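You operate a simulated robot arm through the tools that you are given. There is no shell and no other tool.

The job below is to be done with a simulated robot arm. You get a single attempt, and the scene is never put back.

## Task
Take the foam unit out of use and tag it HOLD.
Fine: selector on OFF, both valves shut, then its bottle into the green tray; hang the HOLD label on the free green hook. Set down upright: round bottle.

The check looks at the end state, three seconds after you hand in, the way a careful person would. Anything else that was tipped, shoved, dropped, spilled or broken makes it a failure.

## Robot
A 7-joint arm with a two-finger parallel gripper, fixed in place. Base frame: the origin is on the floor under the middle of its stand, x ahead of it, y to its left, z up; the work surface is at about z = 460. Lengths are in mm, angles in degrees, forces in N, time in s.
It reaches about 1247 mm from its shoulder. Its first joint turns from -132.0 to 132.0 degrees. Payload 3.91 kg.
The TCP is the grasp point between the finger pads, 30 mm short of the fingertips. In the tool frame z runs along the fingers and y along their closing line. Largest opening 110 mm; finger width 20, thickness 10; the body of the gripper, 48 by 112 mm, starts 55 mm behind the TCP.
Orientation is that of the tool frame in the base frame, as a unit quaternion [x, y, z, w]. With the fingers straight down and closing along the base's y, the tool's x points along the base's -x, its y along +y and its z along -z.

## Interface
- The arm moves only by the tool drive_tool. Its argument "plan" is a list that holds one entry, the list of rows, each a list of 7 numbers: the shift along the tool's x, y, z in mm, then the turn, a rotation vector about the tool's x, y, z in degrees, then the opening, from 0 (shut) to 1 (fully open). In form: [[[x, y, z, ax, ay, az, jaw], ...]]. A call has 1 to 20 rows; each row is the pose to reach, as a shift and turn from the pose commanded when the call began, along the tool's axes at that moment. Each row takes 0.2 s and may step no farther than 50 mm and 8.6 degrees from the row before; otherwise, or with a gripper value out of range, the whole call is refused. Where a pose cannot be reached the arm comes as near as it can. A force on the tool above 90 N (or 10 N above the force at the start of the call, whichever is more), or a blocked arm, ends the call early, and 0.2 s more pass. The fingers move at their own pace (about 108 mm/s each) and stop on an object; they squeeze with about 28 N. The grip force told is the motor's: it shows also when the fingers shut on nothing. Time passes only in rows, and 0.2 s behind the last, so rows that repeat a pose let the fingers close. It gives the time, the measured TCP pose, the force on the tool (base axes), the opening and the grip force at its end, in the units of the frame above (readings bear some noise), with the torque about the TCP (base axes, N m) and any sound that the robot's microphone picked up.
- Cameras (640 x 400 px; columns grow to the right, rows downward): "scene" is fixed at [399.2, -500.1, 1429.1]; the picture's right is [0.91, -0.42, 0.00], its down [-0.17, -0.37, -0.91] and it looks along [0.39, 0.83, -0.41] (base axes); focal length 358 px, centre (320, 200). "wrist" rides on the gripper at [72, 17, -103] in the tool frame; the picture's right is [-0.23, 0.97, 0.00], its down [-0.76, -0.18, -0.62] and it looks along [-0.61, -0.14, 0.78] (tool axes); focal length 222 px, centre (320, 200). There is no depth. A picture from a camera that has moved, and an enlarged one, comes with that camera's place and axes in the base frame and with its lens.
- grab_frame(camera): a new picture of that camera. The clock stands still meanwhile.
- inspect(camera, box): a new picture of the part [left, top, right, bottom] of that camera's present view, enlarged. The clock stands still meanwhile.
- finish_job(): hands the job in; it is judged then, once.

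Places have to be worked out from the pictures, the camera data and where the tool is seen. Open the gripper and draw the arm clear of the work before you hand the job in, unless the task says otherwise.

The tools are called after "Request:" by a JSON object that holds its "api" and its "payload". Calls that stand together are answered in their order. drive_tool: Moves the arm, as the interface text tells. Its arguments: {"type":"object","properties":{"plan":{"type":"array","items":{"type":"array","items":{"type":"array","items":{"type":"number"}}}}},"required":["plan"]} The other tools are called the same way: grab_frame (camera) takes a picture; inspect (camera, box) takes an enlarged picture of a part of a camera's view; finish_job () hands the job in.

At the start:

```text
clock: 0.0
ee_pos: [452.8, 478.1, 1295.0]
tool_rot: [0.0, 1.0, 0.0, 0.0]
contact_force: [-0.5, 0.2, -1.2]
moment: [0.03, 0.02, 0.0]
grip_width: 109.8
grasp_force: 0.0
```

scene: 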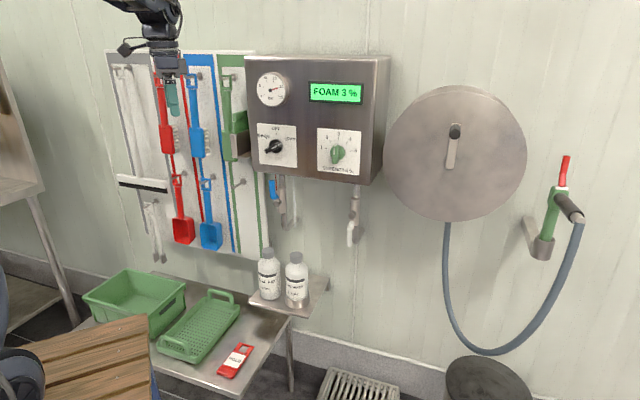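
wrist: 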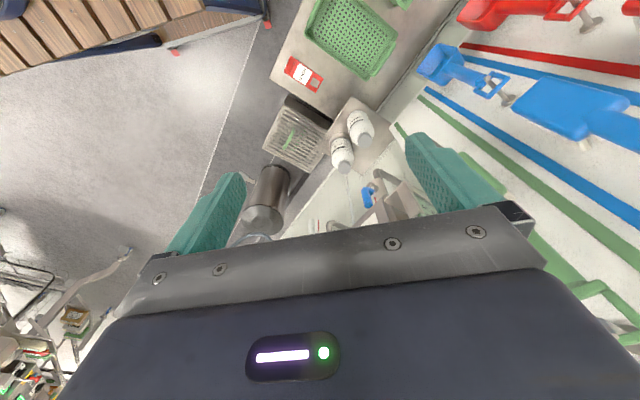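

I start by looking closely at the parts of the scene: control box, valves, bottles, trays and hooks.

Request:
{"api": "inspect", "payload": {"camera": "scene", "box": [240, 50, 400, 150]}}

Request:
{"api": "inspect", "payload": {"camera": "scene", "box": [240, 110, 400, 210]}}

Request:
{"api": "inspect", "payload": {"camera": "scene", "box": [240, 165, 400, 265]}}

Request:
{"api": "inspect", "payload": {"camera": "scene", "box": [200, 230, 360, 330]}}

Request:
{"api": "inspect", "payload": {"camera": "scene", "box": [80, 260, 280, 385]}}

Request:
{"api": "inspect", "payload": {"camera": "scene", "box": [100, 40, 280, 152]}}

Request:
{"api": "inspect", "payload": {"camera": "scene", "box": [100, 140, 280, 262]}}

```text
4.00 times, centred on (320, 100) of scene
camera zoom: at [399.2, -500.1, 1429.1], right [0.91, -0.42, 0.0], down [-0.17, -0.37, -0.91], along [0.39, 0.83, -0.41], focal length 1431 px, centre (320, 600)
```

zoom: 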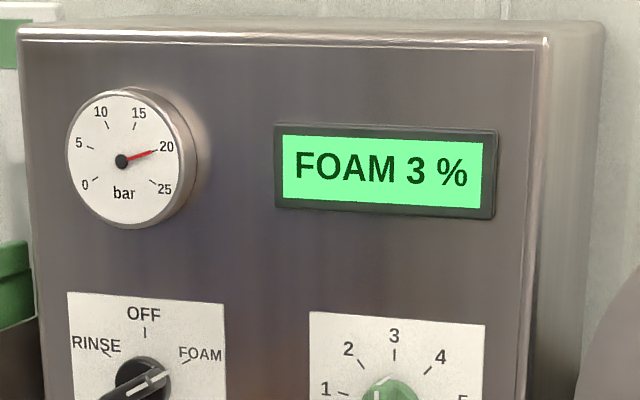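

```text
4.00 times, centred on (320, 160) of scene
camera zoom: at [399.2, -500.1, 1429.1], right [0.91, -0.42, 0.0], down [-0.17, -0.37, -0.91], along [0.39, 0.83, -0.41], focal length 1431 px, centre (320, 360)
```

zoom: 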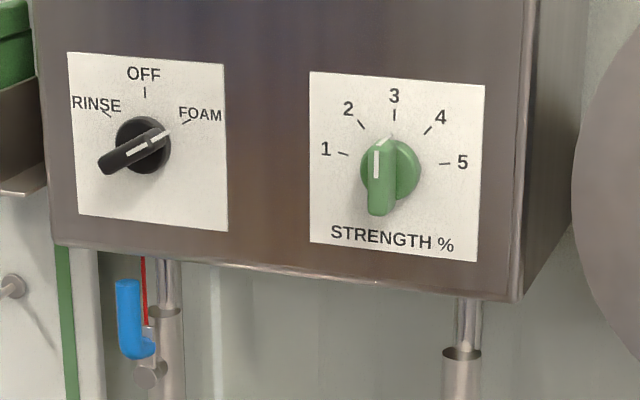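

```text
4.00 times, centred on (320, 215) of scene
camera zoom: at [399.2, -500.1, 1429.1], right [0.91, -0.42, 0.0], down [-0.17, -0.37, -0.91], along [0.39, 0.83, -0.41], focal length 1431 px, centre (320, 140)
```

zoom: 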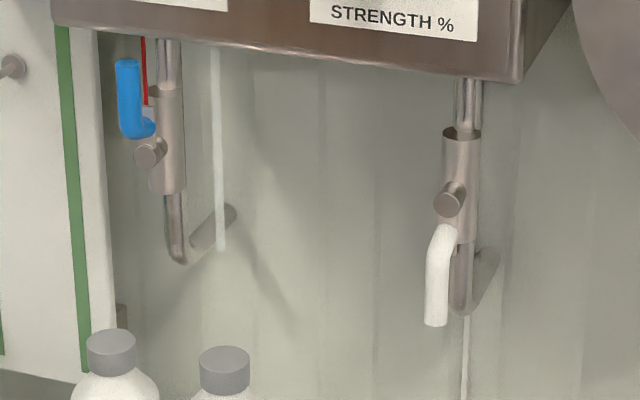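

```text
4.00 times, centred on (280, 280) of scene
camera zoom: at [399.2, -500.1, 1429.1], right [0.91, -0.42, 0.0], down [-0.17, -0.37, -0.91], along [0.39, 0.83, -0.41], focal length 1431 px, centre (480, -120)
```

zoom: 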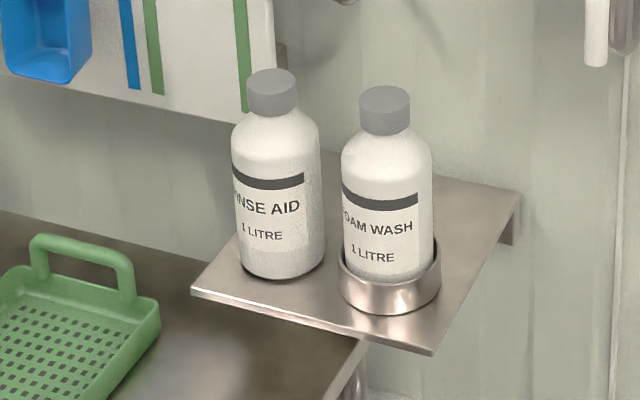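

```text
3.20 times, centred on (180, 322) of scene
camera zoom: at [399.2, -500.1, 1429.1], right [0.91, -0.42, 0.0], down [-0.17, -0.37, -0.91], along [0.39, 0.83, -0.41], focal length 1145 px, centre (768, -192)
```

zoom: 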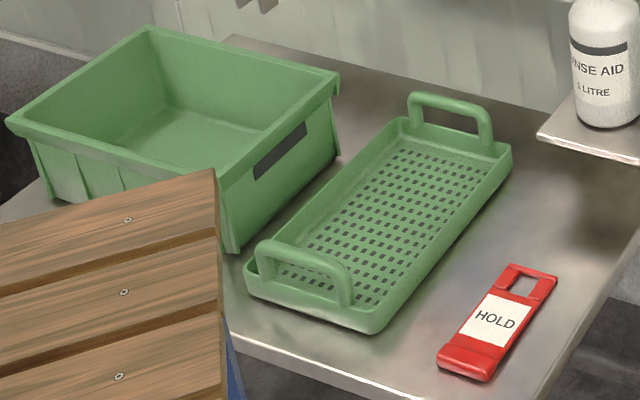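

```text
3.56 times, centred on (190, 96) of scene
camera zoom: at [399.2, -500.1, 1429.1], right [0.91, -0.42, 0.0], down [-0.17, -0.37, -0.91], along [0.39, 0.83, -0.41], focal length 1272 px, centre (782, 570)
```

zoom: 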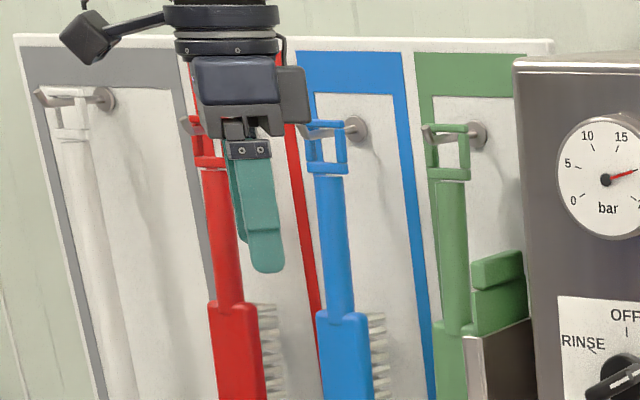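

```text
3.28 times, centred on (190, 201) of scene
camera zoom: at [399.2, -500.1, 1429.1], right [0.91, -0.42, 0.0], down [-0.17, -0.37, -0.91], along [0.39, 0.83, -0.41], focal length 1173 px, centre (746, 197)
```

zoom: 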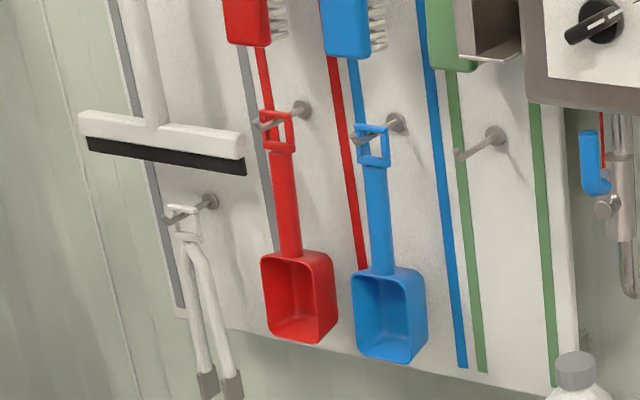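

The box face appears to be on a wall whose normal is yaw ~43° in the base frame: selector near (700, 420, 1163), valves near z≈965, FOAM WASH in the ring on the shelf, and the HOLD tag on the table. I first yaw the tool by 43° and move toward the area in front of the panel, gripper still pointing down.

Request:
{"api": "drive_tool", "payload": {"plan": [[[-8.7, -33, 24, 0, 0, -7.18, 0.5], [-17.3, -66, 48, 0, 0, -14.37, 0.5], [-26, -99, 72, 0, 0, -21.55, 0.5], [-34.7, -132, 97, 0, 0, -28.73, 0.5], [-43.3, -165, 121, 0, 0, -35.92, 0.5], [-52, -198, 145, 0, 0, -43.1, 0.5]]]}}

```text
clock: 1.4
ee_pos: [503.5, 279.2, 1150.3]
tool_rot: [-0.368, 0.93, 0.0, 0.0]
contact_force: [-0.1, -0.8, 0.2]
moment: [-0.03, -0.01, 0.01]
grip_width: 54.9
grasp_force: 0.0
```

Yaw is done as planned (tool x now points away from the wall). Now I pitch the tool up 90° so that the fingers point at the wall.

Request:
{"api": "drive_tool", "payload": {"plan": [[[0, 0, 0, 0, -8.2, 0, 0.5], [0, 0, 0, 0, -16.4, 0, 0.5], [0, 0, 0, 0, -24.6, 0, 0.5], [0, 0, 0, 0, -32.8, 0, 0.5], [0, 0, 0, 0, -41, 0, 0.5], [0, 0, 0, 0, -49.2, 0, 0.5], [0, 0, 0, 0, -57.4, 0, 0.5], [0, 0, 0, 0, -65.6, 0, 0.5], [0, 0, 0, 0, -73.8, 0, 0.5], [0, 0, 0, 0, -82, 0, 0.5], [0, 0, 0, 0, -90, 0, 0.5]]]}}

```text
clock: 3.8
ee_pos: [543.8, 322.4, 1173.6]
tool_rot: [-0.261, 0.657, 0.261, 0.657]
contact_force: [-0.8, -0.5, 0.2]
moment: [0.0, 0.03, -0.02]
grip_width: 55.1
grasp_force: 0.1
out of reach, approached as far as the arm can: row 8, 9, 10, 11
```

The tool is now horizontal, but the arm settled about 60 mm farther out than commanded (too close to its base). I look with both cameras.

Request:
{"api": "grab_frame", "payload": {"camera": "wrist"}}

Request:
{"api": "grab_frame", "payload": {"camera": "scene"}}

```text
taken
camera wrist: at [456.4, 264.7, 1099.1], right [-0.67, 0.71, 0.23], down [-0.33, -0.56, 0.76], along [0.67, 0.43, 0.61], focal length 222 px, centre (320, 200)
```

wrist: 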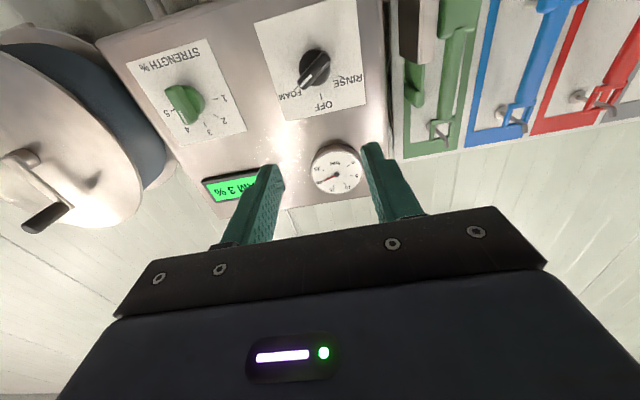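

```text
taken
```

scene: 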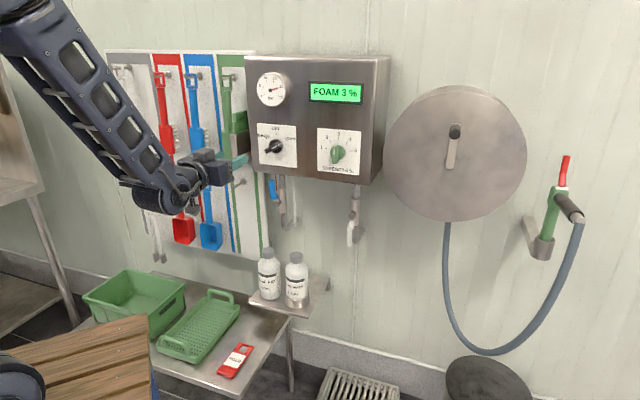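

I take enlarged wrist views to triangulate the selector, box edges, and hooks against the scene camera.

Request:
{"api": "inspect", "payload": {"camera": "wrist", "box": [80, 0, 400, 200]}}

Request:
{"api": "inspect", "payload": {"camera": "wrist", "box": [240, 20, 400, 120]}}

Request:
{"api": "inspect", "payload": {"camera": "wrist", "box": [370, 0, 640, 169]}}

Request:
{"api": "inspect", "payload": {"camera": "scene", "box": [240, 165, 320, 215]}}

Request:
{"api": "inspect", "payload": {"camera": "scene", "box": [320, 175, 400, 255]}}

```text
2.00 times, centred on (240, 100) of wrist
camera zoom: at [456.4, 264.7, 1099.1], right [-0.67, 0.71, 0.23], down [-0.33, -0.56, 0.76], along [0.67, 0.43, 0.61], focal length 444 px, centre (480, 400)
```

zoom: 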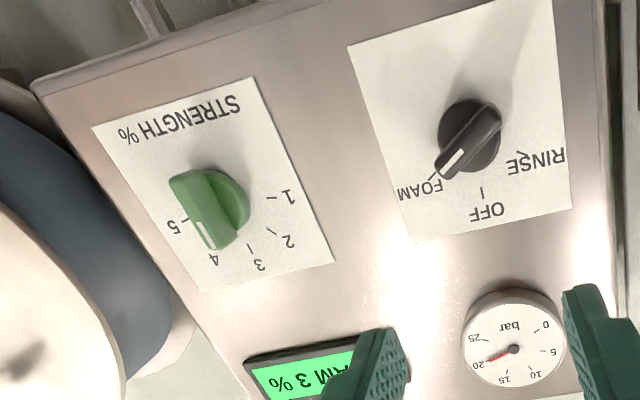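

```text
4.00 times, centred on (320, 70) of wrist
camera zoom: at [456.4, 264.7, 1099.1], right [-0.67, 0.71, 0.23], down [-0.33, -0.56, 0.76], along [0.67, 0.43, 0.61], focal length 888 px, centre (320, 720)
```

zoom: 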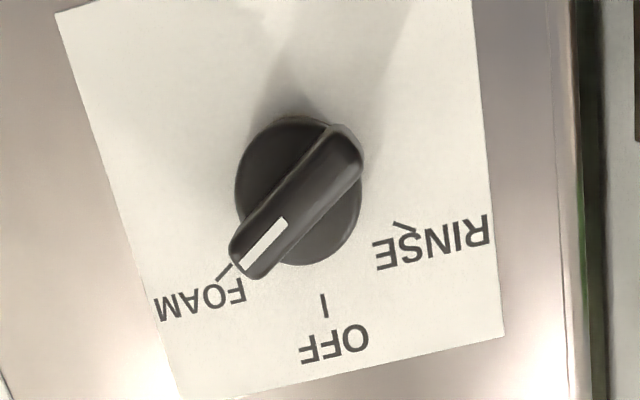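

```text
2.37 times, centred on (505, 84) of wrist
camera zoom: at [456.4, 264.7, 1099.1], right [-0.67, 0.71, 0.23], down [-0.33, -0.56, 0.76], along [0.67, 0.43, 0.61], focal length 526 px, centre (-118, 473)
```

zoom: 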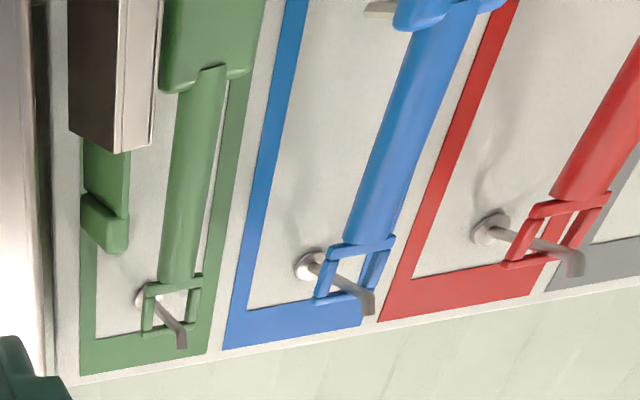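

```text
8.00 times, centred on (280, 190) of scene
camera zoom: at [399.2, -500.1, 1429.1], right [0.91, -0.42, 0.0], down [-0.17, -0.37, -0.91], along [0.39, 0.83, -0.41], focal length 2862 px, centre (640, 280)
```

zoom: 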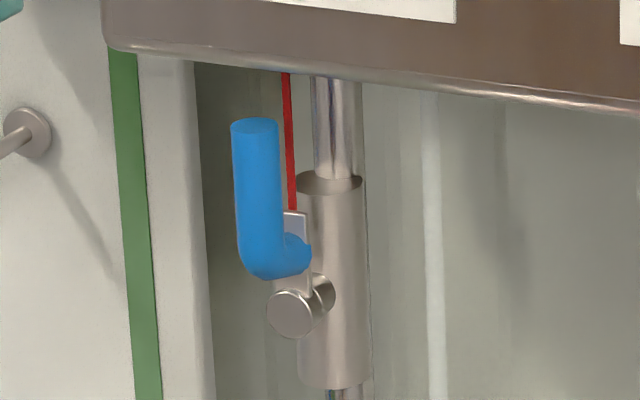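

```text
5.00 times, centred on (360, 215) of scene
camera zoom: at [399.2, -500.1, 1429.1], right [0.91, -0.42, 0.0], down [-0.17, -0.37, -0.91], along [0.39, 0.83, -0.41], focal length 1788 px, centre (120, 125)
```

zoom: 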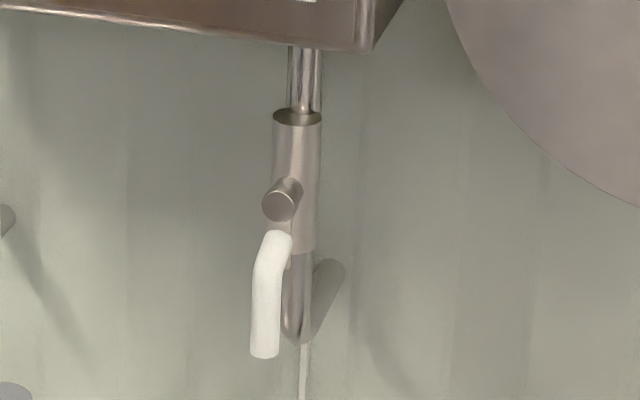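

Triangulating the selector between both cameras puts it at about d≈850 mm along the wall normal (box face ~860). Next I lower the tool in front of the valves (staying well off the wall) to view them from the wrist camera.

Request:
{"api": "drive_tool", "payload": {"plan": [[[41.7, 3.3, 20, 0, 0, 0, 0.5], [83.3, 6.7, 40, 0, 0, 0, 0.5], [125, 10, 60, 0, 0, 0, 0.5], [166.7, 13.3, 80, 0, 0, 0, 0.5], [208.3, 16.7, 100, 0, 0, 0, 0.5], [250, 20, 120, 0, 0, 0, 0.5]]]}}

Request:
{"api": "grab_frame", "payload": {"camera": "wrist"}}

Request:
{"api": "grab_frame", "payload": {"camera": "scene"}}

```text
clock: 5.2
ee_pos: [620.6, 419.8, 922.8]
tool_rot: [-0.26, 0.657, 0.261, 0.658]
contact_force: [-0.3, 0.8, 0.2]
moment: [-0.03, 0.02, -0.02]
grip_width: 55.0
grasp_force: 0.1
```

```text
taken
camera wrist: at [533.1, 361.7, 848.3], right [-0.67, 0.71, 0.23], down [-0.33, -0.56, 0.76], along [0.67, 0.43, 0.61], focal length 222 px, centre (320, 200)
```

wrist: 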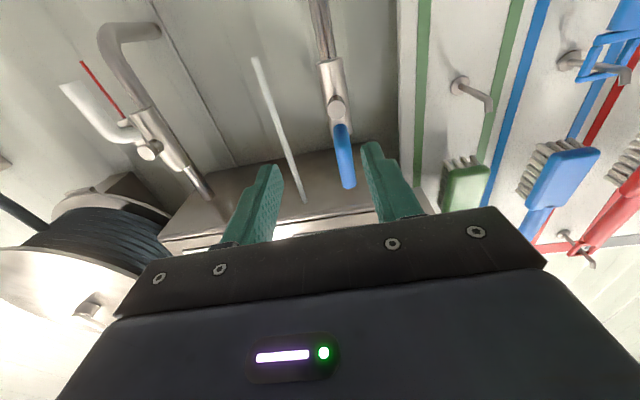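

```text
taken
```

scene: 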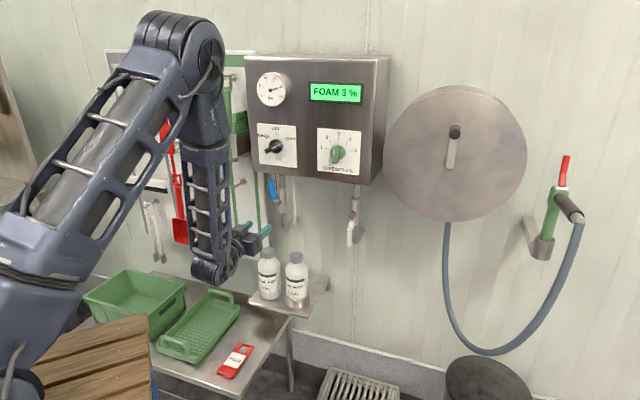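

The wrist now sees both valves and the free green hook (upside-down view). I enlarge these.

Request:
{"api": "inspect", "payload": {"camera": "wrist", "box": [40, 0, 240, 125]}}

Request:
{"api": "inspect", "payload": {"camera": "wrist", "box": [270, 50, 430, 150]}}

Request:
{"api": "inspect", "payload": {"camera": "wrist", "box": [60, 60, 220, 160]}}

Request:
{"api": "inspect", "payload": {"camera": "wrist", "box": [400, 30, 560, 130]}}

Request:
{"api": "inspect", "payload": {"camera": "wrist", "box": [270, 100, 430, 200]}}

```text
3.20 times, centred on (140, 62) of wrist
camera zoom: at [533.1, 361.7, 848.3], right [-0.67, 0.71, 0.23], down [-0.33, -0.56, 0.76], along [0.67, 0.43, 0.61], focal length 711 px, centre (896, 640)
```

zoom: 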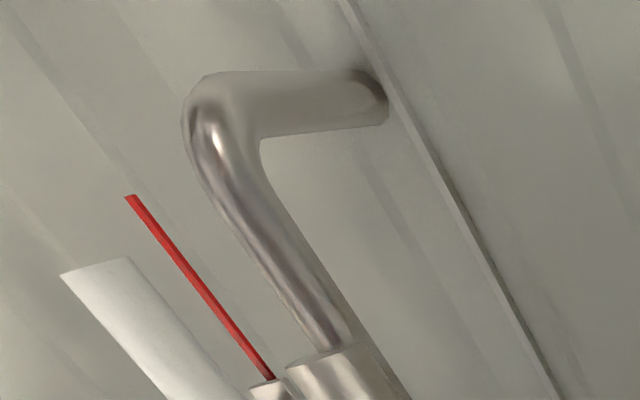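

```text
4.00 times, centred on (350, 100) of wrist
camera zoom: at [533.1, 361.7, 848.3], right [-0.67, 0.71, 0.23], down [-0.33, -0.56, 0.76], along [0.67, 0.43, 0.61], focal length 888 px, centre (200, 600)
```

zoom: 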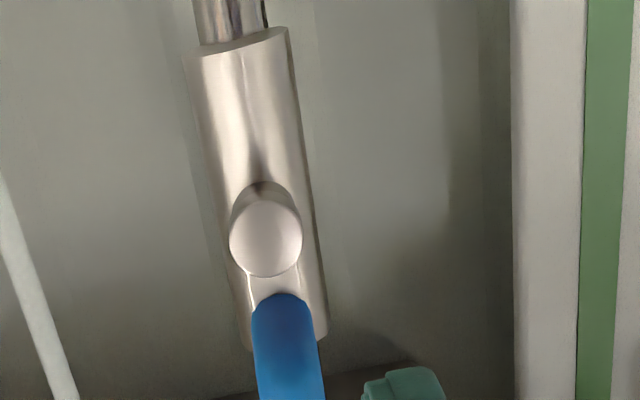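

```text
4.00 times, centred on (140, 110) of wrist
camera zoom: at [533.1, 361.7, 848.3], right [-0.67, 0.71, 0.23], down [-0.33, -0.56, 0.76], along [0.67, 0.43, 0.61], focal length 888 px, centre (1040, 560)
```

zoom: 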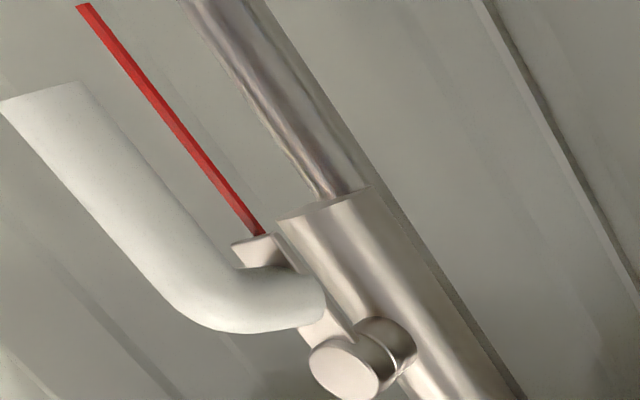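

```text
4.00 times, centred on (480, 80) of wrist
camera zoom: at [533.1, 361.7, 848.3], right [-0.67, 0.71, 0.23], down [-0.33, -0.56, 0.76], along [0.67, 0.43, 0.61], focal length 888 px, centre (-320, 680)
```

zoom: 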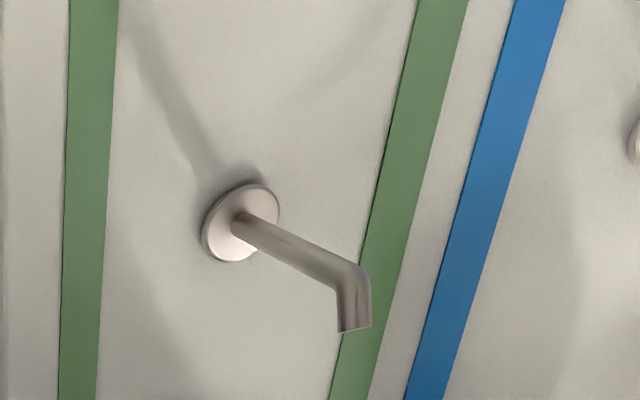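

```text
4.00 times, centred on (350, 150) of wrist
camera zoom: at [533.1, 361.7, 848.3], right [-0.67, 0.71, 0.23], down [-0.33, -0.56, 0.76], along [0.67, 0.43, 0.61], focal length 888 px, centre (200, 400)
```

zoom: 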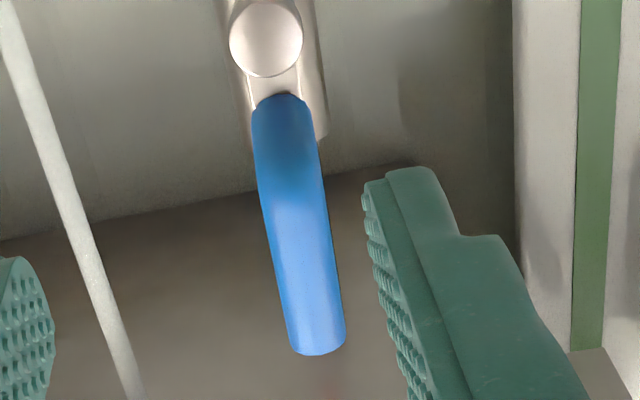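

Triangulation agrees well: the wall normal is yaw ≈45°; selector centre ≈ (s 165, d 829–847, z 1144) in wall coordinates, blue valve stem ≈ (129, 898, 928) with its lever straight up, white valve stem ≈ (389, 897, 927) with its lever straight down, both along the pipe, so open. I go in front of the selector first.

Request:
{"api": "drive_tool", "payload": {"plan": [[[-44.2, -4.5, 2, -0.4, 0, 0, 0.5], [-88.5, -9, 4, -0.8, 0, 0, 0.5], [-132.7, -13.4, 6, -1.2, 0, 0, 0.5], [-177, -17.9, 8, -1.6, 0, 0, 0.5], [-221.2, -22.4, 10.1, -1.9, 0, 0, 0.5]]]}}

Request:
{"api": "grab_frame", "payload": {"camera": "wrist"}}

```text
clock: 6.4
ee_pos: [642.6, 408.1, 1142.6]
tool_rot: [-0.271, 0.654, 0.271, 0.652]
contact_force: [0.4, 0.0, -0.7]
moment: [-0.01, -0.03, 0.0]
grip_width: 55.0
grasp_force: 0.0
```

```text
taken
camera wrist: at [557.4, 348.3, 1069.6], right [-0.69, 0.69, 0.23], down [-0.31, -0.57, 0.76], along [0.65, 0.45, 0.61], focal length 222 px, centre (320, 200)
```

wrist: 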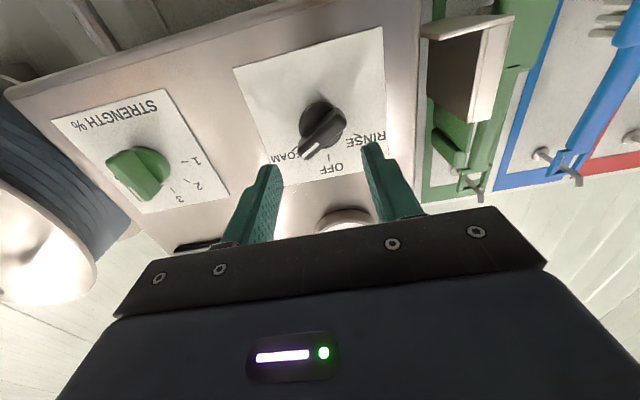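

The tool axis is now square to the wall. I check the selector position relative to the tool axis in an enlarged wrist view.

Request:
{"api": "inspect", "payload": {"camera": "wrist", "box": [240, 70, 400, 170]}}

Request:
{"api": "inspect", "payload": {"camera": "scene", "box": [200, 110, 360, 210]}}

```text
4.00 times, centred on (320, 120) of wrist
camera zoom: at [557.4, 348.3, 1069.6], right [-0.69, 0.69, 0.23], down [-0.31, -0.57, 0.76], along [0.65, 0.45, 0.61], focal length 888 px, centre (320, 520)
```

zoom: 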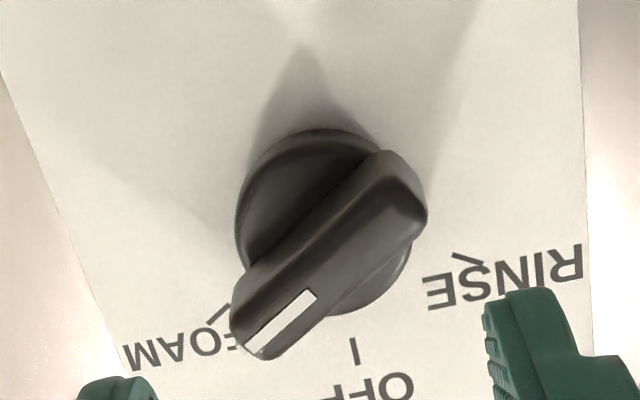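

```text
4.00 times, centred on (280, 160) of scene
camera zoom: at [399.2, -500.1, 1429.1], right [0.91, -0.42, 0.0], down [-0.17, -0.37, -0.91], along [0.39, 0.83, -0.41], focal length 1431 px, centre (480, 360)
```

zoom: 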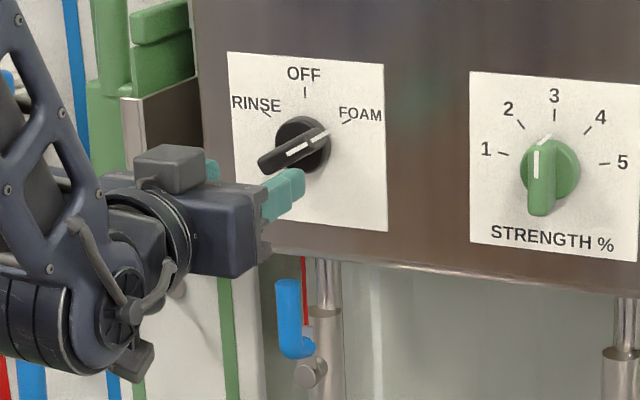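

The bar sits within ~3 mm of the tool axis, pointing ~60° clockwise from OFF. I rotate the tool +60° about its axis so the fingers straddle the bar, correcting 3 mm upward.

Request:
{"api": "drive_tool", "payload": {"plan": [[[-0.5, 0, 0, 0, 0, 8.5, 0.45], [-1, 0.2, 0, 0, 0, 17, 0.45], [-1.5, 0.4, 0, 0, 0, 25.5, 0.45], [-2, 0.6, 0, 0, 0, 34, 0.45], [-2.5, 0.8, 0, 0, 0, 42.5, 0.45], [-3, 0.8, 0, 0, 0, 51, 0.45], [-3, 0.8, 0, 0, 0, 59.5, 0.45]]]}}

Request:
{"api": "grab_frame", "payload": {"camera": "wrist"}}

Request:
{"api": "grab_frame", "payload": {"camera": "scene"}}

```text
clock: 8.0
ee_pos: [641.2, 409.6, 1146.0]
tool_rot: [0.09, 0.701, 0.56, 0.432]
contact_force: [-0.3, -0.3, 0.1]
moment: [0.01, -0.02, 0.0]
grip_width: 49.5
grasp_force: 0.1
```

```text
taken
camera wrist: at [518.2, 387.1, 1122.5], right [-0.21, 0.21, 0.96], down [0.09, -0.97, 0.23], along [0.97, 0.13, 0.18], focal length 222 px, centre (320, 200)
```

wrist: 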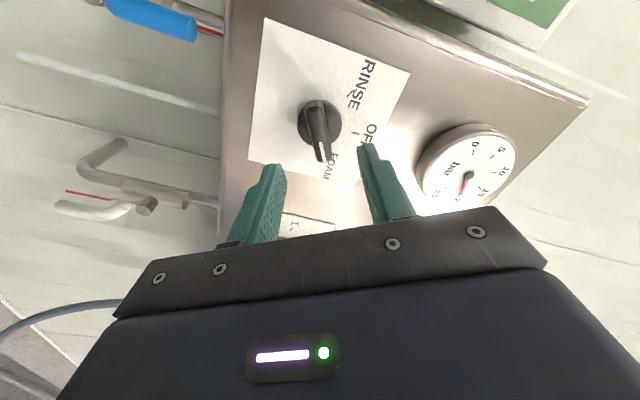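

```text
taken
```

scene: 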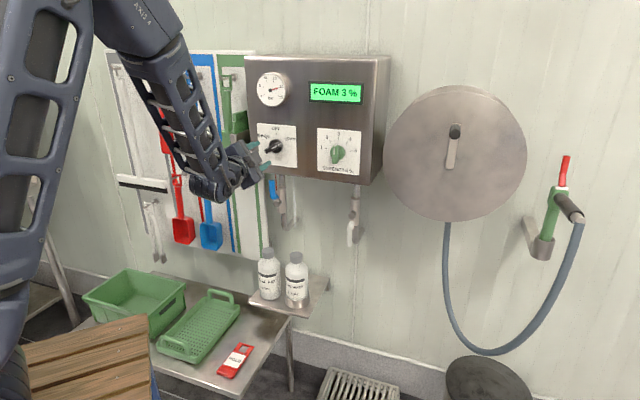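

The bar is centred between the open fingers. I advance 67 mm along the tool axis so the fingertips straddle the bar.

Request:
{"api": "drive_tool", "payload": {"plan": [[[0, 0, 20, 0, 0, 0, 0.45], [0, 0, 40, 0, 0, 0, 0.45], [0, 0, 55, 0, 0, 0, 0.45], [0, 0, 67, 0, 0, 0, 0.45]]]}}

Request:
{"api": "grab_frame", "payload": {"camera": "wrist"}}

Request:
{"api": "inspect", "payload": {"camera": "scene", "box": [200, 110, 360, 210]}}

```text
clock: 9.0
ee_pos: [689.9, 457.5, 1145.0]
tool_rot: [0.09, 0.701, 0.559, 0.433]
contact_force: [-0.2, 0.1, -0.3]
moment: [-0.03, 0.01, -0.02]
grip_width: 49.6
grasp_force: 0.0
```

```text
taken
camera wrist: at [565.4, 435.1, 1121.3], right [-0.21, 0.21, 0.95], down [0.09, -0.97, 0.23], along [0.97, 0.13, 0.19], focal length 222 px, centre (320, 200)
```

wrist: 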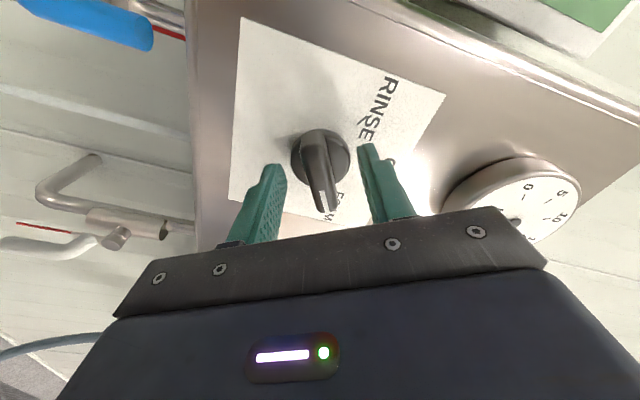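

```text
4.00 times, centred on (280, 160) of scene
camera zoom: at [399.2, -500.1, 1429.1], right [0.91, -0.42, 0.0], down [-0.17, -0.37, -0.91], along [0.39, 0.83, -0.41], focal length 1431 px, centre (480, 360)
```

zoom: 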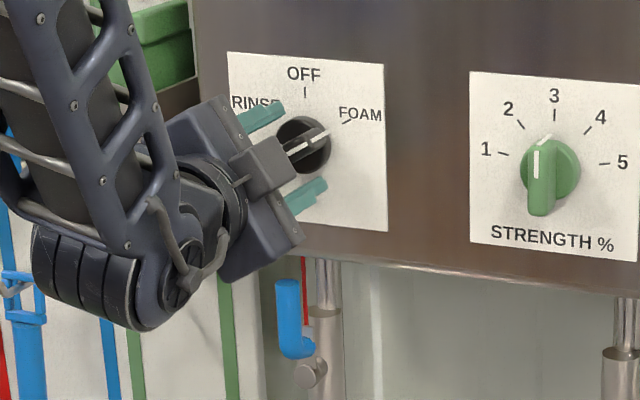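

Fingers straddle the bar with no contact. I close on it.

Request:
{"api": "drive_tool", "payload": {"plan": [[[0, 0, 0, 0, 0, 0, 0.1], [0, 0, 0, 0, 0, 0, 0.05], [0, 0, 0, 0, 0, 0, 0]]]}}

Request:
{"api": "inspect", "payload": {"camera": "wrist", "box": [220, 80, 420, 230]}}

```text
clock: 9.8
ee_pos: [689.1, 457.1, 1145.1]
tool_rot: [0.09, 0.701, 0.559, 0.433]
contact_force: [0.8, 1.0, -1.2]
moment: [-0.01, 0.04, -0.03]
grip_width: 14.8
grasp_force: 45.6
```

```text
2.67 times, centred on (320, 155) of wrist
camera zoom: at [565.5, 435.2, 1121.3], right [-0.21, 0.21, 0.95], down [0.09, -0.97, 0.23], along [0.97, 0.13, 0.19], focal length 592 px, centre (320, 320)
```

zoom: 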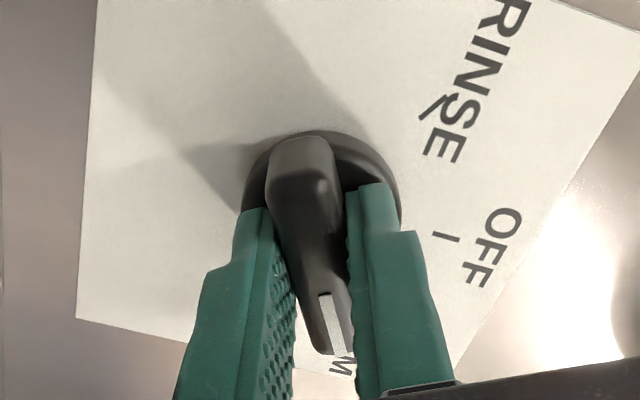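

The bar is held (14.8 mm, 46 N). I turn it 60° counter-clockwise to OFF.

Request:
{"api": "drive_tool", "payload": {"plan": [[[0, 0, 0, 0, 0, -7.5, 0], [0, 0, 0, 0, 0, -15, 0], [0, 0, 0, 0, 0, -22.5, 0], [0, 0, 0, 0, 0, -30, 0], [0, 0, 0, 0, 0, -37.5, 0], [0, 0, 0, 0, 0, -45, 0], [0, 0, 0, 0, 0, -52.5, 0], [0, 0, 0, 0, 0, -59.5, 0], [0, 0, 0, 0, 0, -59.5, 0]]]}}

Request:
{"api": "inspect", "payload": {"camera": "wrist", "box": [220, 80, 420, 230]}}

Request:
{"api": "inspect", "payload": {"camera": "scene", "box": [220, 60, 380, 160]}}

```text
clock: 11.8
ee_pos: [690.1, 457.6, 1143.7]
tool_rot: [-0.272, 0.654, 0.27, 0.652]
contact_force: [2.1, -9.9, -32.5]
moment: [-0.75, 0.79, -0.03]
grip_width: 15.0
grasp_force: 45.2
```

```text
2.67 times, centred on (320, 155) of wrist
camera zoom: at [604.3, 396.0, 1070.9], right [-0.69, 0.69, 0.23], down [-0.31, -0.56, 0.76], along [0.65, 0.45, 0.6], focal length 592 px, centre (320, 320)
```

zoom: 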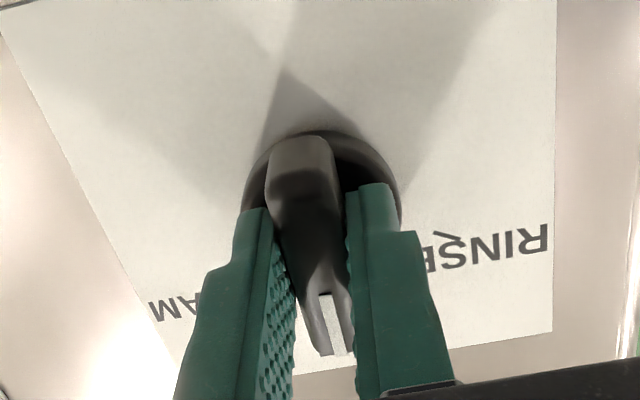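

```text
4.00 times, centred on (300, 110) of scene
camera zoom: at [399.2, -500.1, 1429.1], right [0.91, -0.42, 0.0], down [-0.17, -0.37, -0.91], along [0.39, 0.83, -0.41], focal length 1431 px, centre (400, 560)
```

zoom: 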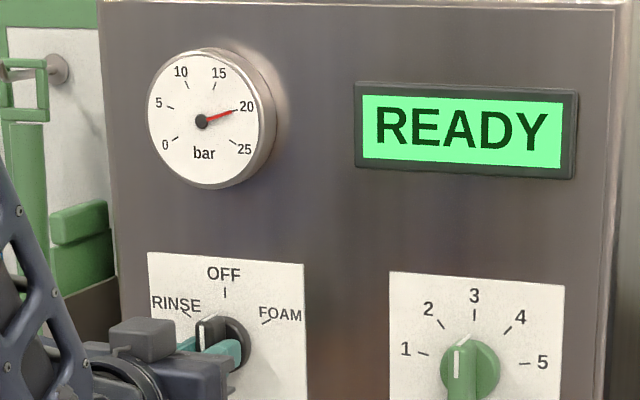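

The display changed to "READY" and the bar points at OFF. I open the fingers and back straight out.

Request:
{"api": "drive_tool", "payload": {"plan": [[[0, 0, 0, 0, 0, 0, 0.45], [0, 0, 0, 0, 0, 0, 0.45], [0, 0, -25, 0, 0, 0, 0.45], [0, 0, -60, 0, 0, 0, 0.45], [0, 0, -100, 0, 0, 0, 0.45]]]}}

Request:
{"api": "inspect", "payload": {"camera": "wrist", "box": [220, 60, 420, 185]}}

Request:
{"api": "grab_frame", "payload": {"camera": "scene"}}

Request:
{"api": "inspect", "payload": {"camera": "scene", "box": [220, 80, 380, 180]}}

```text
clock: 13.0
ee_pos: [617.9, 389.6, 1145.2]
tool_rot: [-0.271, 0.653, 0.271, 0.653]
contact_force: [-0.1, -0.1, 0.0]
moment: [-0.03, -0.01, 0.03]
grip_width: 49.4
grasp_force: 0.0
```

```text
3.20 times, centred on (320, 122) of wrist
camera zoom: at [532.2, 328.4, 1072.2], right [-0.69, 0.69, 0.23], down [-0.31, -0.57, 0.76], along [0.65, 0.45, 0.61], focal length 711 px, centre (320, 448)
```

zoom: 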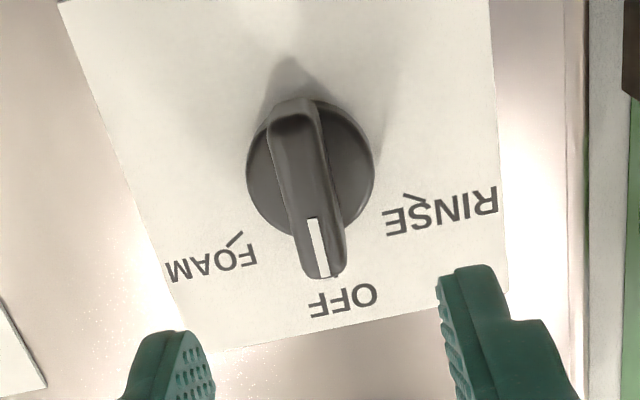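

```text
taken
```

scene: 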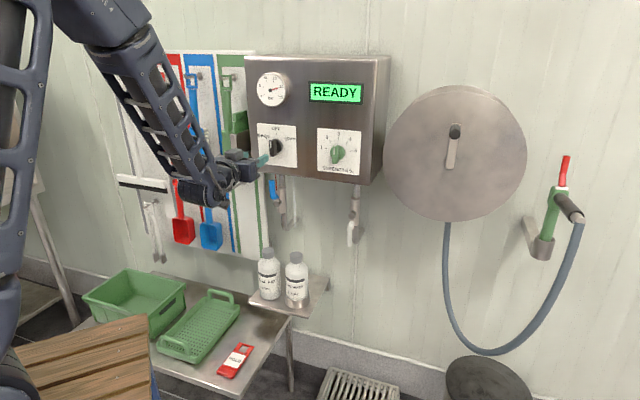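

```text
4.00 times, centred on (300, 130) of scene
camera zoom: at [399.2, -500.1, 1429.1], right [0.91, -0.42, 0.0], down [-0.17, -0.37, -0.91], along [0.39, 0.83, -0.41], focal length 1431 px, centre (400, 480)
```

zoom: 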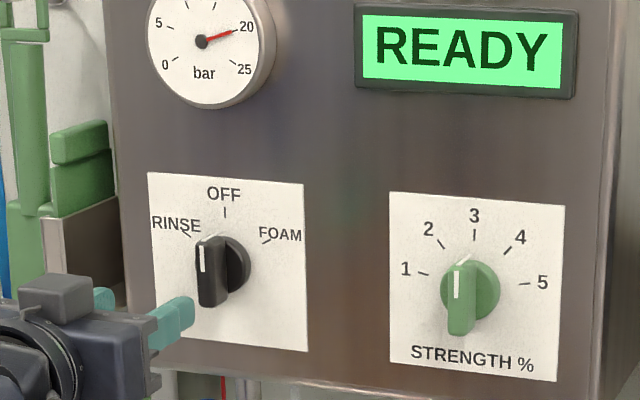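

The selector is confirmed at OFF with "READY" displayed. Next is the blue valve: with fingers closed, I go to the left of its upright lever, below the box, to push it clockwise (the usual closing direction).

Request:
{"api": "drive_tool", "payload": {"plan": [[[38, 15.8, 12, 0, 0, 0, 0.2], [76, 31.7, 24, 0, 0, 0, 0], [114, 47.5, 36, 0, 0, 0, 0], [152, 63.4, 47.6, 0, 0, 0, 0]]]}}

Request:
{"api": "grab_frame", "payload": {"camera": "wrist"}}

Request:
{"api": "inspect", "payload": {"camera": "scene", "box": [200, 140, 360, 240]}}

```text
clock: 14.0
ee_pos: [606.2, 465.0, 992.4]
tool_rot: [-0.27, 0.653, 0.27, 0.654]
contact_force: [-0.8, -0.3, -0.2]
moment: [-0.03, 0.03, 0.0]
grip_width: 0.0
grasp_force: 28.0
```

```text
taken
camera wrist: at [521.4, 405.6, 918.9], right [-0.69, 0.69, 0.23], down [-0.32, -0.57, 0.76], along [0.65, 0.45, 0.61], focal length 222 px, centre (320, 200)
```

wrist: 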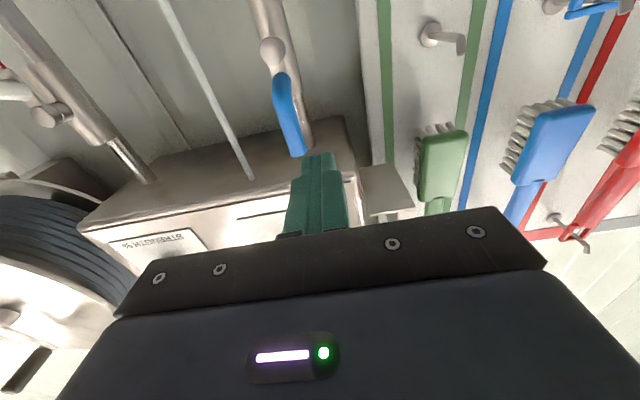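

```text
4.00 times, centred on (280, 190) of scene
camera zoom: at [399.2, -500.1, 1429.1], right [0.91, -0.42, 0.0], down [-0.17, -0.37, -0.91], along [0.39, 0.83, -0.41], focal length 1431 px, centre (480, 240)
```

zoom: 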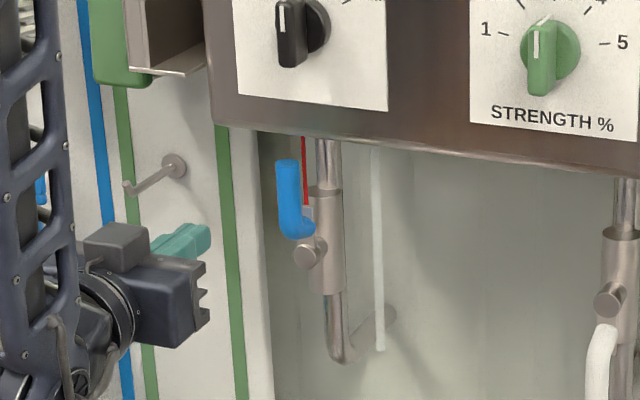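

The wrist view confirms the lever tip at s≈130, z≈1019, with my closed fingers ~11 mm to its left. I advance 105 mm beside the lever.

Request:
{"api": "drive_tool", "payload": {"plan": [[[0, 0, 40, 0, 0, 0, 0], [0, 0, 75, 0, 0, 0, 0], [0, 0, 105, 0, 0, 0, 0]]]}}

Request:
{"api": "grab_frame", "payload": {"camera": "wrist"}}

Request:
{"api": "inspect", "payload": {"camera": "scene", "box": [200, 140, 360, 240]}}

```text
clock: 14.8
ee_pos: [681.7, 541.0, 994.0]
tool_rot: [-0.272, 0.653, 0.272, 0.653]
contact_force: [1.2, 0.0, -0.1]
moment: [0.0, 0.02, -0.03]
grip_width: 0.0
grasp_force: 27.7
```

```text
taken
camera wrist: at [595.7, 480.0, 921.4], right [-0.69, 0.69, 0.23], down [-0.31, -0.57, 0.76], along [0.65, 0.45, 0.61], focal length 222 px, centre (320, 200)
```

wrist: 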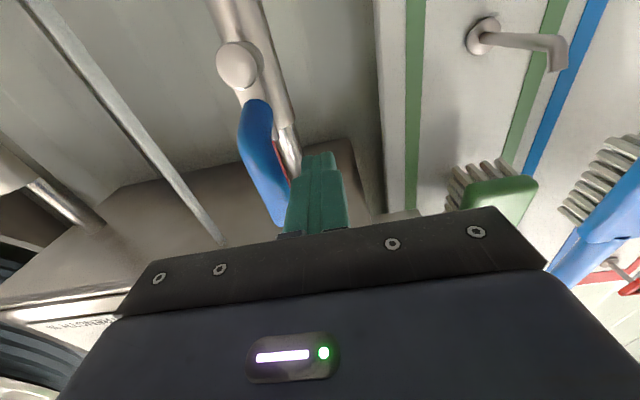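

```text
4.00 times, centred on (280, 190) of scene
camera zoom: at [399.2, -500.1, 1429.1], right [0.91, -0.42, 0.0], down [-0.17, -0.37, -0.91], along [0.39, 0.83, -0.41], focal length 1431 px, centre (480, 240)
```

zoom: 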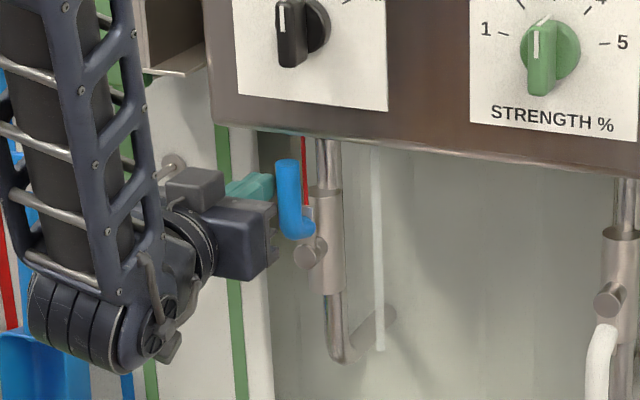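

Fingers are alongside the lever. I push gently to the right ~20° along the lever's arc and check the force and motion.

Request:
{"api": "drive_tool", "payload": {"plan": [[[0.5, -6, 0, 0, 0, 0, 0], [1.3, -11, 0, 0, 0, 0, 0], [0, -17, 0, 0, 0, 0, 0], [-1, -22.4, 0, 0, 0, 0, 0]]]}}

Request:
{"api": "inspect", "payload": {"camera": "scene", "box": [200, 140, 360, 240]}}

```text
clock: 15.8
ee_pos: [691.0, 529.8, 994.2]
tool_rot: [-0.275, 0.652, 0.275, 0.65]
contact_force: [-44.2, 48.3, -19.6]
moment: [0.21, 0.54, 0.82]
grip_width: 0.0
grasp_force: 28.0
```

```text
4.00 times, centred on (280, 190) of scene
camera zoom: at [399.2, -500.1, 1429.1], right [0.91, -0.42, 0.0], down [-0.17, -0.37, -0.91], along [0.39, 0.83, -0.41], focal length 1431 px, centre (480, 240)
```

zoom: 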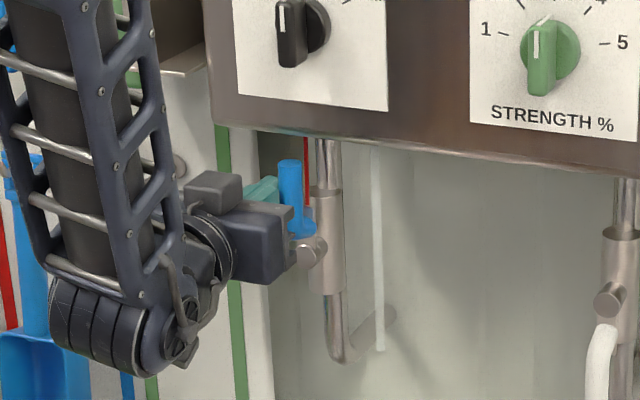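

About 65 N of resistance and no lever motion: this direction is blocked (and a clear hose hangs at s≈197 on that side). I back off and will push it the other way, to the left.

Request:
{"api": "drive_tool", "payload": {"plan": [[[0, 12, 0, 0, 0, 0, 0], [0, 22, -20, 0, 0, 0, 0], [0, 22, -60, 0, 0, 0, 0], [0, 22, -105, 0, 0, 0, 0]]]}}

Request:
{"api": "grab_frame", "payload": {"camera": "wrist"}}

Request:
{"api": "inspect", "payload": {"camera": "scene", "box": [200, 140, 360, 240]}}

```text
clock: 16.8
ee_pos: [607.3, 465.0, 993.1]
tool_rot: [-0.27, 0.653, 0.27, 0.653]
contact_force: [-0.7, -0.5, -0.3]
moment: [-0.02, -0.04, -0.02]
grip_width: 0.0
grasp_force: 28.1
```

```text
taken
camera wrist: at [522.5, 404.7, 920.1], right [-0.69, 0.69, 0.23], down [-0.32, -0.57, 0.76], along [0.65, 0.45, 0.61], focal length 222 px, centre (320, 200)
```

wrist: 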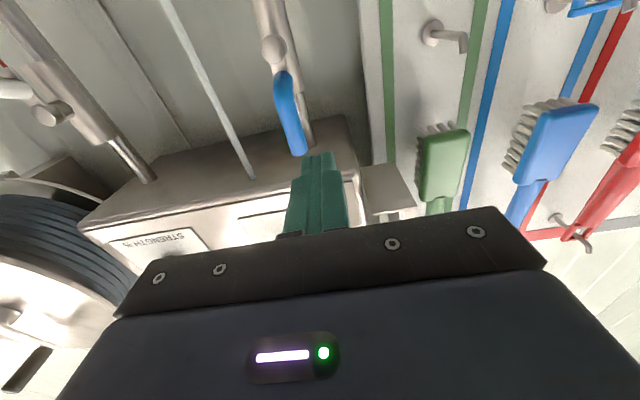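

```text
4.00 times, centred on (280, 190) of scene
camera zoom: at [399.2, -500.1, 1429.1], right [0.91, -0.42, 0.0], down [-0.17, -0.37, -0.91], along [0.39, 0.83, -0.41], focal length 1431 px, centre (480, 240)
```

zoom: 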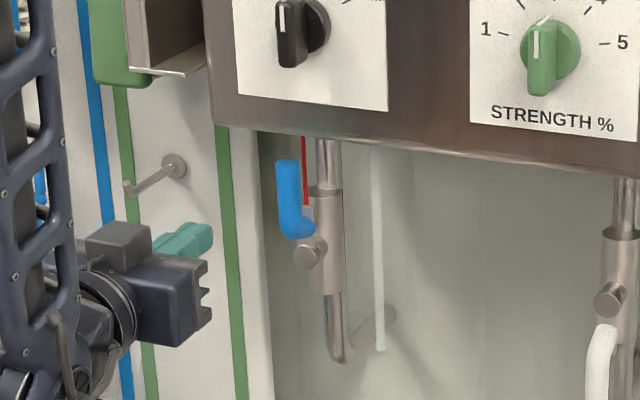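

The lever is back upright and untouched otherwise. I shift to the right of the lever (s≈151, between lever and hose) and advance.

Request:
{"api": "drive_tool", "payload": {"plan": [[[0, -25, 0, 0, 0, 0, 0], [0, -50.5, 0, 0, 0, 0, 0], [0, -50.5, 40, 0, 0, 0, 0], [0, -50.5, 75, 0, 0, 0, 0], [0, -50.5, 105, 0, 0, 0, 0]]]}}

Request:
{"api": "grab_frame", "payload": {"camera": "wrist"}}

Request:
{"api": "inspect", "payload": {"camera": "scene", "box": [200, 140, 360, 240]}}

```text
clock: 18.0
ee_pos: [718.0, 505.3, 993.2]
tool_rot: [-0.271, 0.654, 0.27, 0.653]
contact_force: [-0.5, 0.3, 0.7]
moment: [-0.03, 0.03, 0.01]
grip_width: 0.0
grasp_force: 27.9
```

```text
taken
camera wrist: at [632.5, 444.0, 919.5], right [-0.69, 0.69, 0.23], down [-0.32, -0.57, 0.76], along [0.65, 0.45, 0.61], focal length 222 px, centre (320, 200)
```

wrist: 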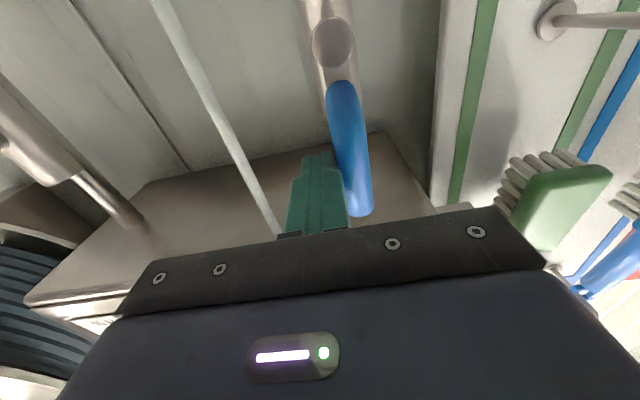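

```text
4.00 times, centred on (280, 190) of scene
camera zoom: at [399.2, -500.1, 1429.1], right [0.91, -0.42, 0.0], down [-0.17, -0.37, -0.91], along [0.39, 0.83, -0.41], focal length 1431 px, centre (480, 240)
```

zoom: 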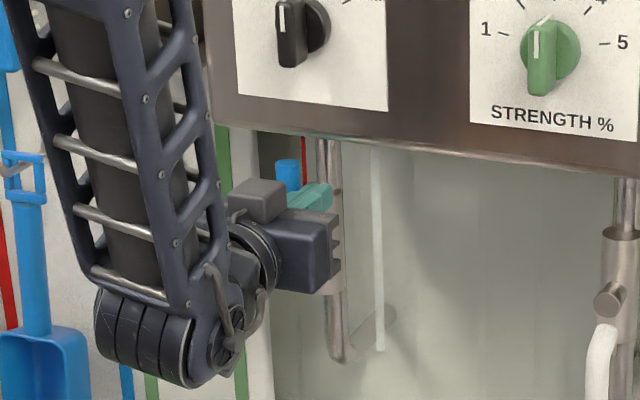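

The fingers are right of the lever, free of contact. I push left ~10° and check.

Request:
{"api": "drive_tool", "payload": {"plan": [[[0, 4, 0, 0, 0, 0, 0], [-0.5, 8, 0, 0, 0, 0, 0], [-1.5, 13, 0, 0, 0, 0, 0], [-2, 19, 0, 0, 0, 0, 0]]]}}

Request:
{"api": "grab_frame", "payload": {"camera": "wrist"}}

```text
clock: 19.0
ee_pos: [703.8, 518.7, 997.4]
tool_rot: [-0.27, 0.654, 0.27, 0.653]
contact_force: [0.1, 0.3, -0.6]
moment: [-0.01, -0.02, -0.03]
grip_width: 0.1
grasp_force: 27.9
```

```text
taken
camera wrist: at [618.3, 457.4, 923.8], right [-0.69, 0.69, 0.23], down [-0.31, -0.57, 0.76], along [0.65, 0.45, 0.61], focal length 222 px, centre (320, 200)
```

wrist: 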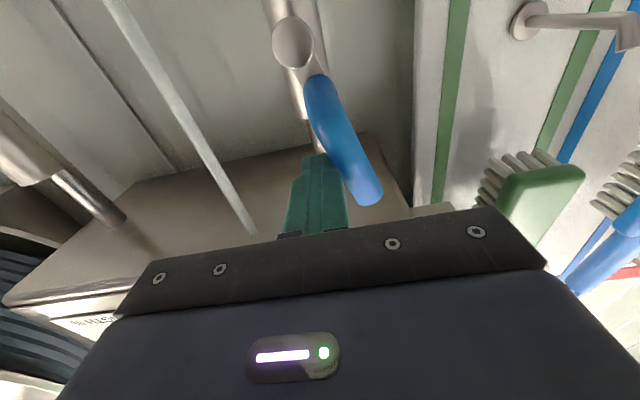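

The lever moves freely to the left. I continue along the arc to about 80°.

Request:
{"api": "drive_tool", "payload": {"plan": [[[2.1, 5.9, 0, 0, 0, 0, 0], [3.9, 17.6, 0, 0, 0, 0, 0], [7.7, 28.8, 0, 0, 0, 0, 0], [13.3, 39.2, 0, 0, 0, 0, 0], [20.7, 48.4, 0, 0, 0, 0, 0], [29.6, 56.2, 0, 0, 0, 0, 0], [39.7, 62.3, 0, 0, 0, 0, 0]]]}}

Request:
{"api": "grab_frame", "payload": {"camera": "wrist"}}

Request:
{"api": "inspect", "payload": {"camera": "scene", "box": [200, 140, 360, 240]}}

```text
clock: 20.6
ee_pos: [658.6, 562.9, 956.5]
tool_rot: [-0.27, 0.654, 0.27, 0.653]
contact_force: [-0.4, -0.1, 0.3]
moment: [-0.03, 0.02, -0.02]
grip_width: 0.0
grasp_force: 28.2
```

```text
taken
camera wrist: at [573.4, 501.5, 883.0], right [-0.69, 0.69, 0.23], down [-0.31, -0.57, 0.76], along [0.65, 0.45, 0.61], focal length 222 px, centre (320, 200)
```

wrist: 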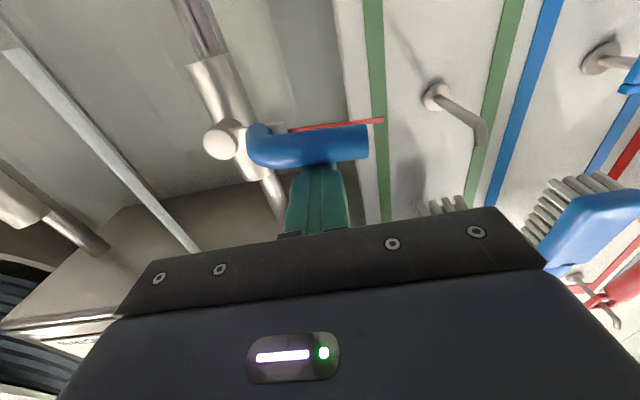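

```text
4.00 times, centred on (280, 190) of scene
camera zoom: at [399.2, -500.1, 1429.1], right [0.91, -0.42, 0.0], down [-0.17, -0.37, -0.91], along [0.39, 0.83, -0.41], focal length 1431 px, centre (480, 240)
```

zoom: 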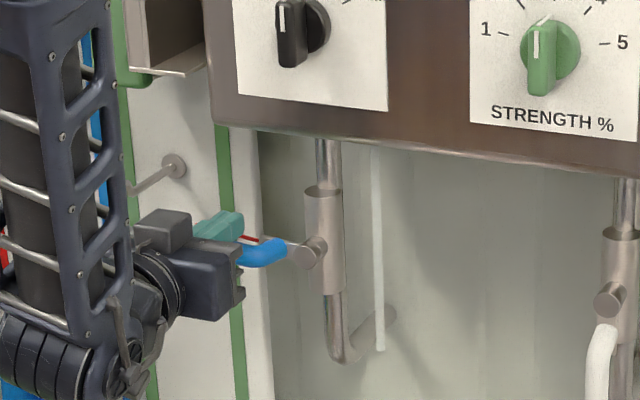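

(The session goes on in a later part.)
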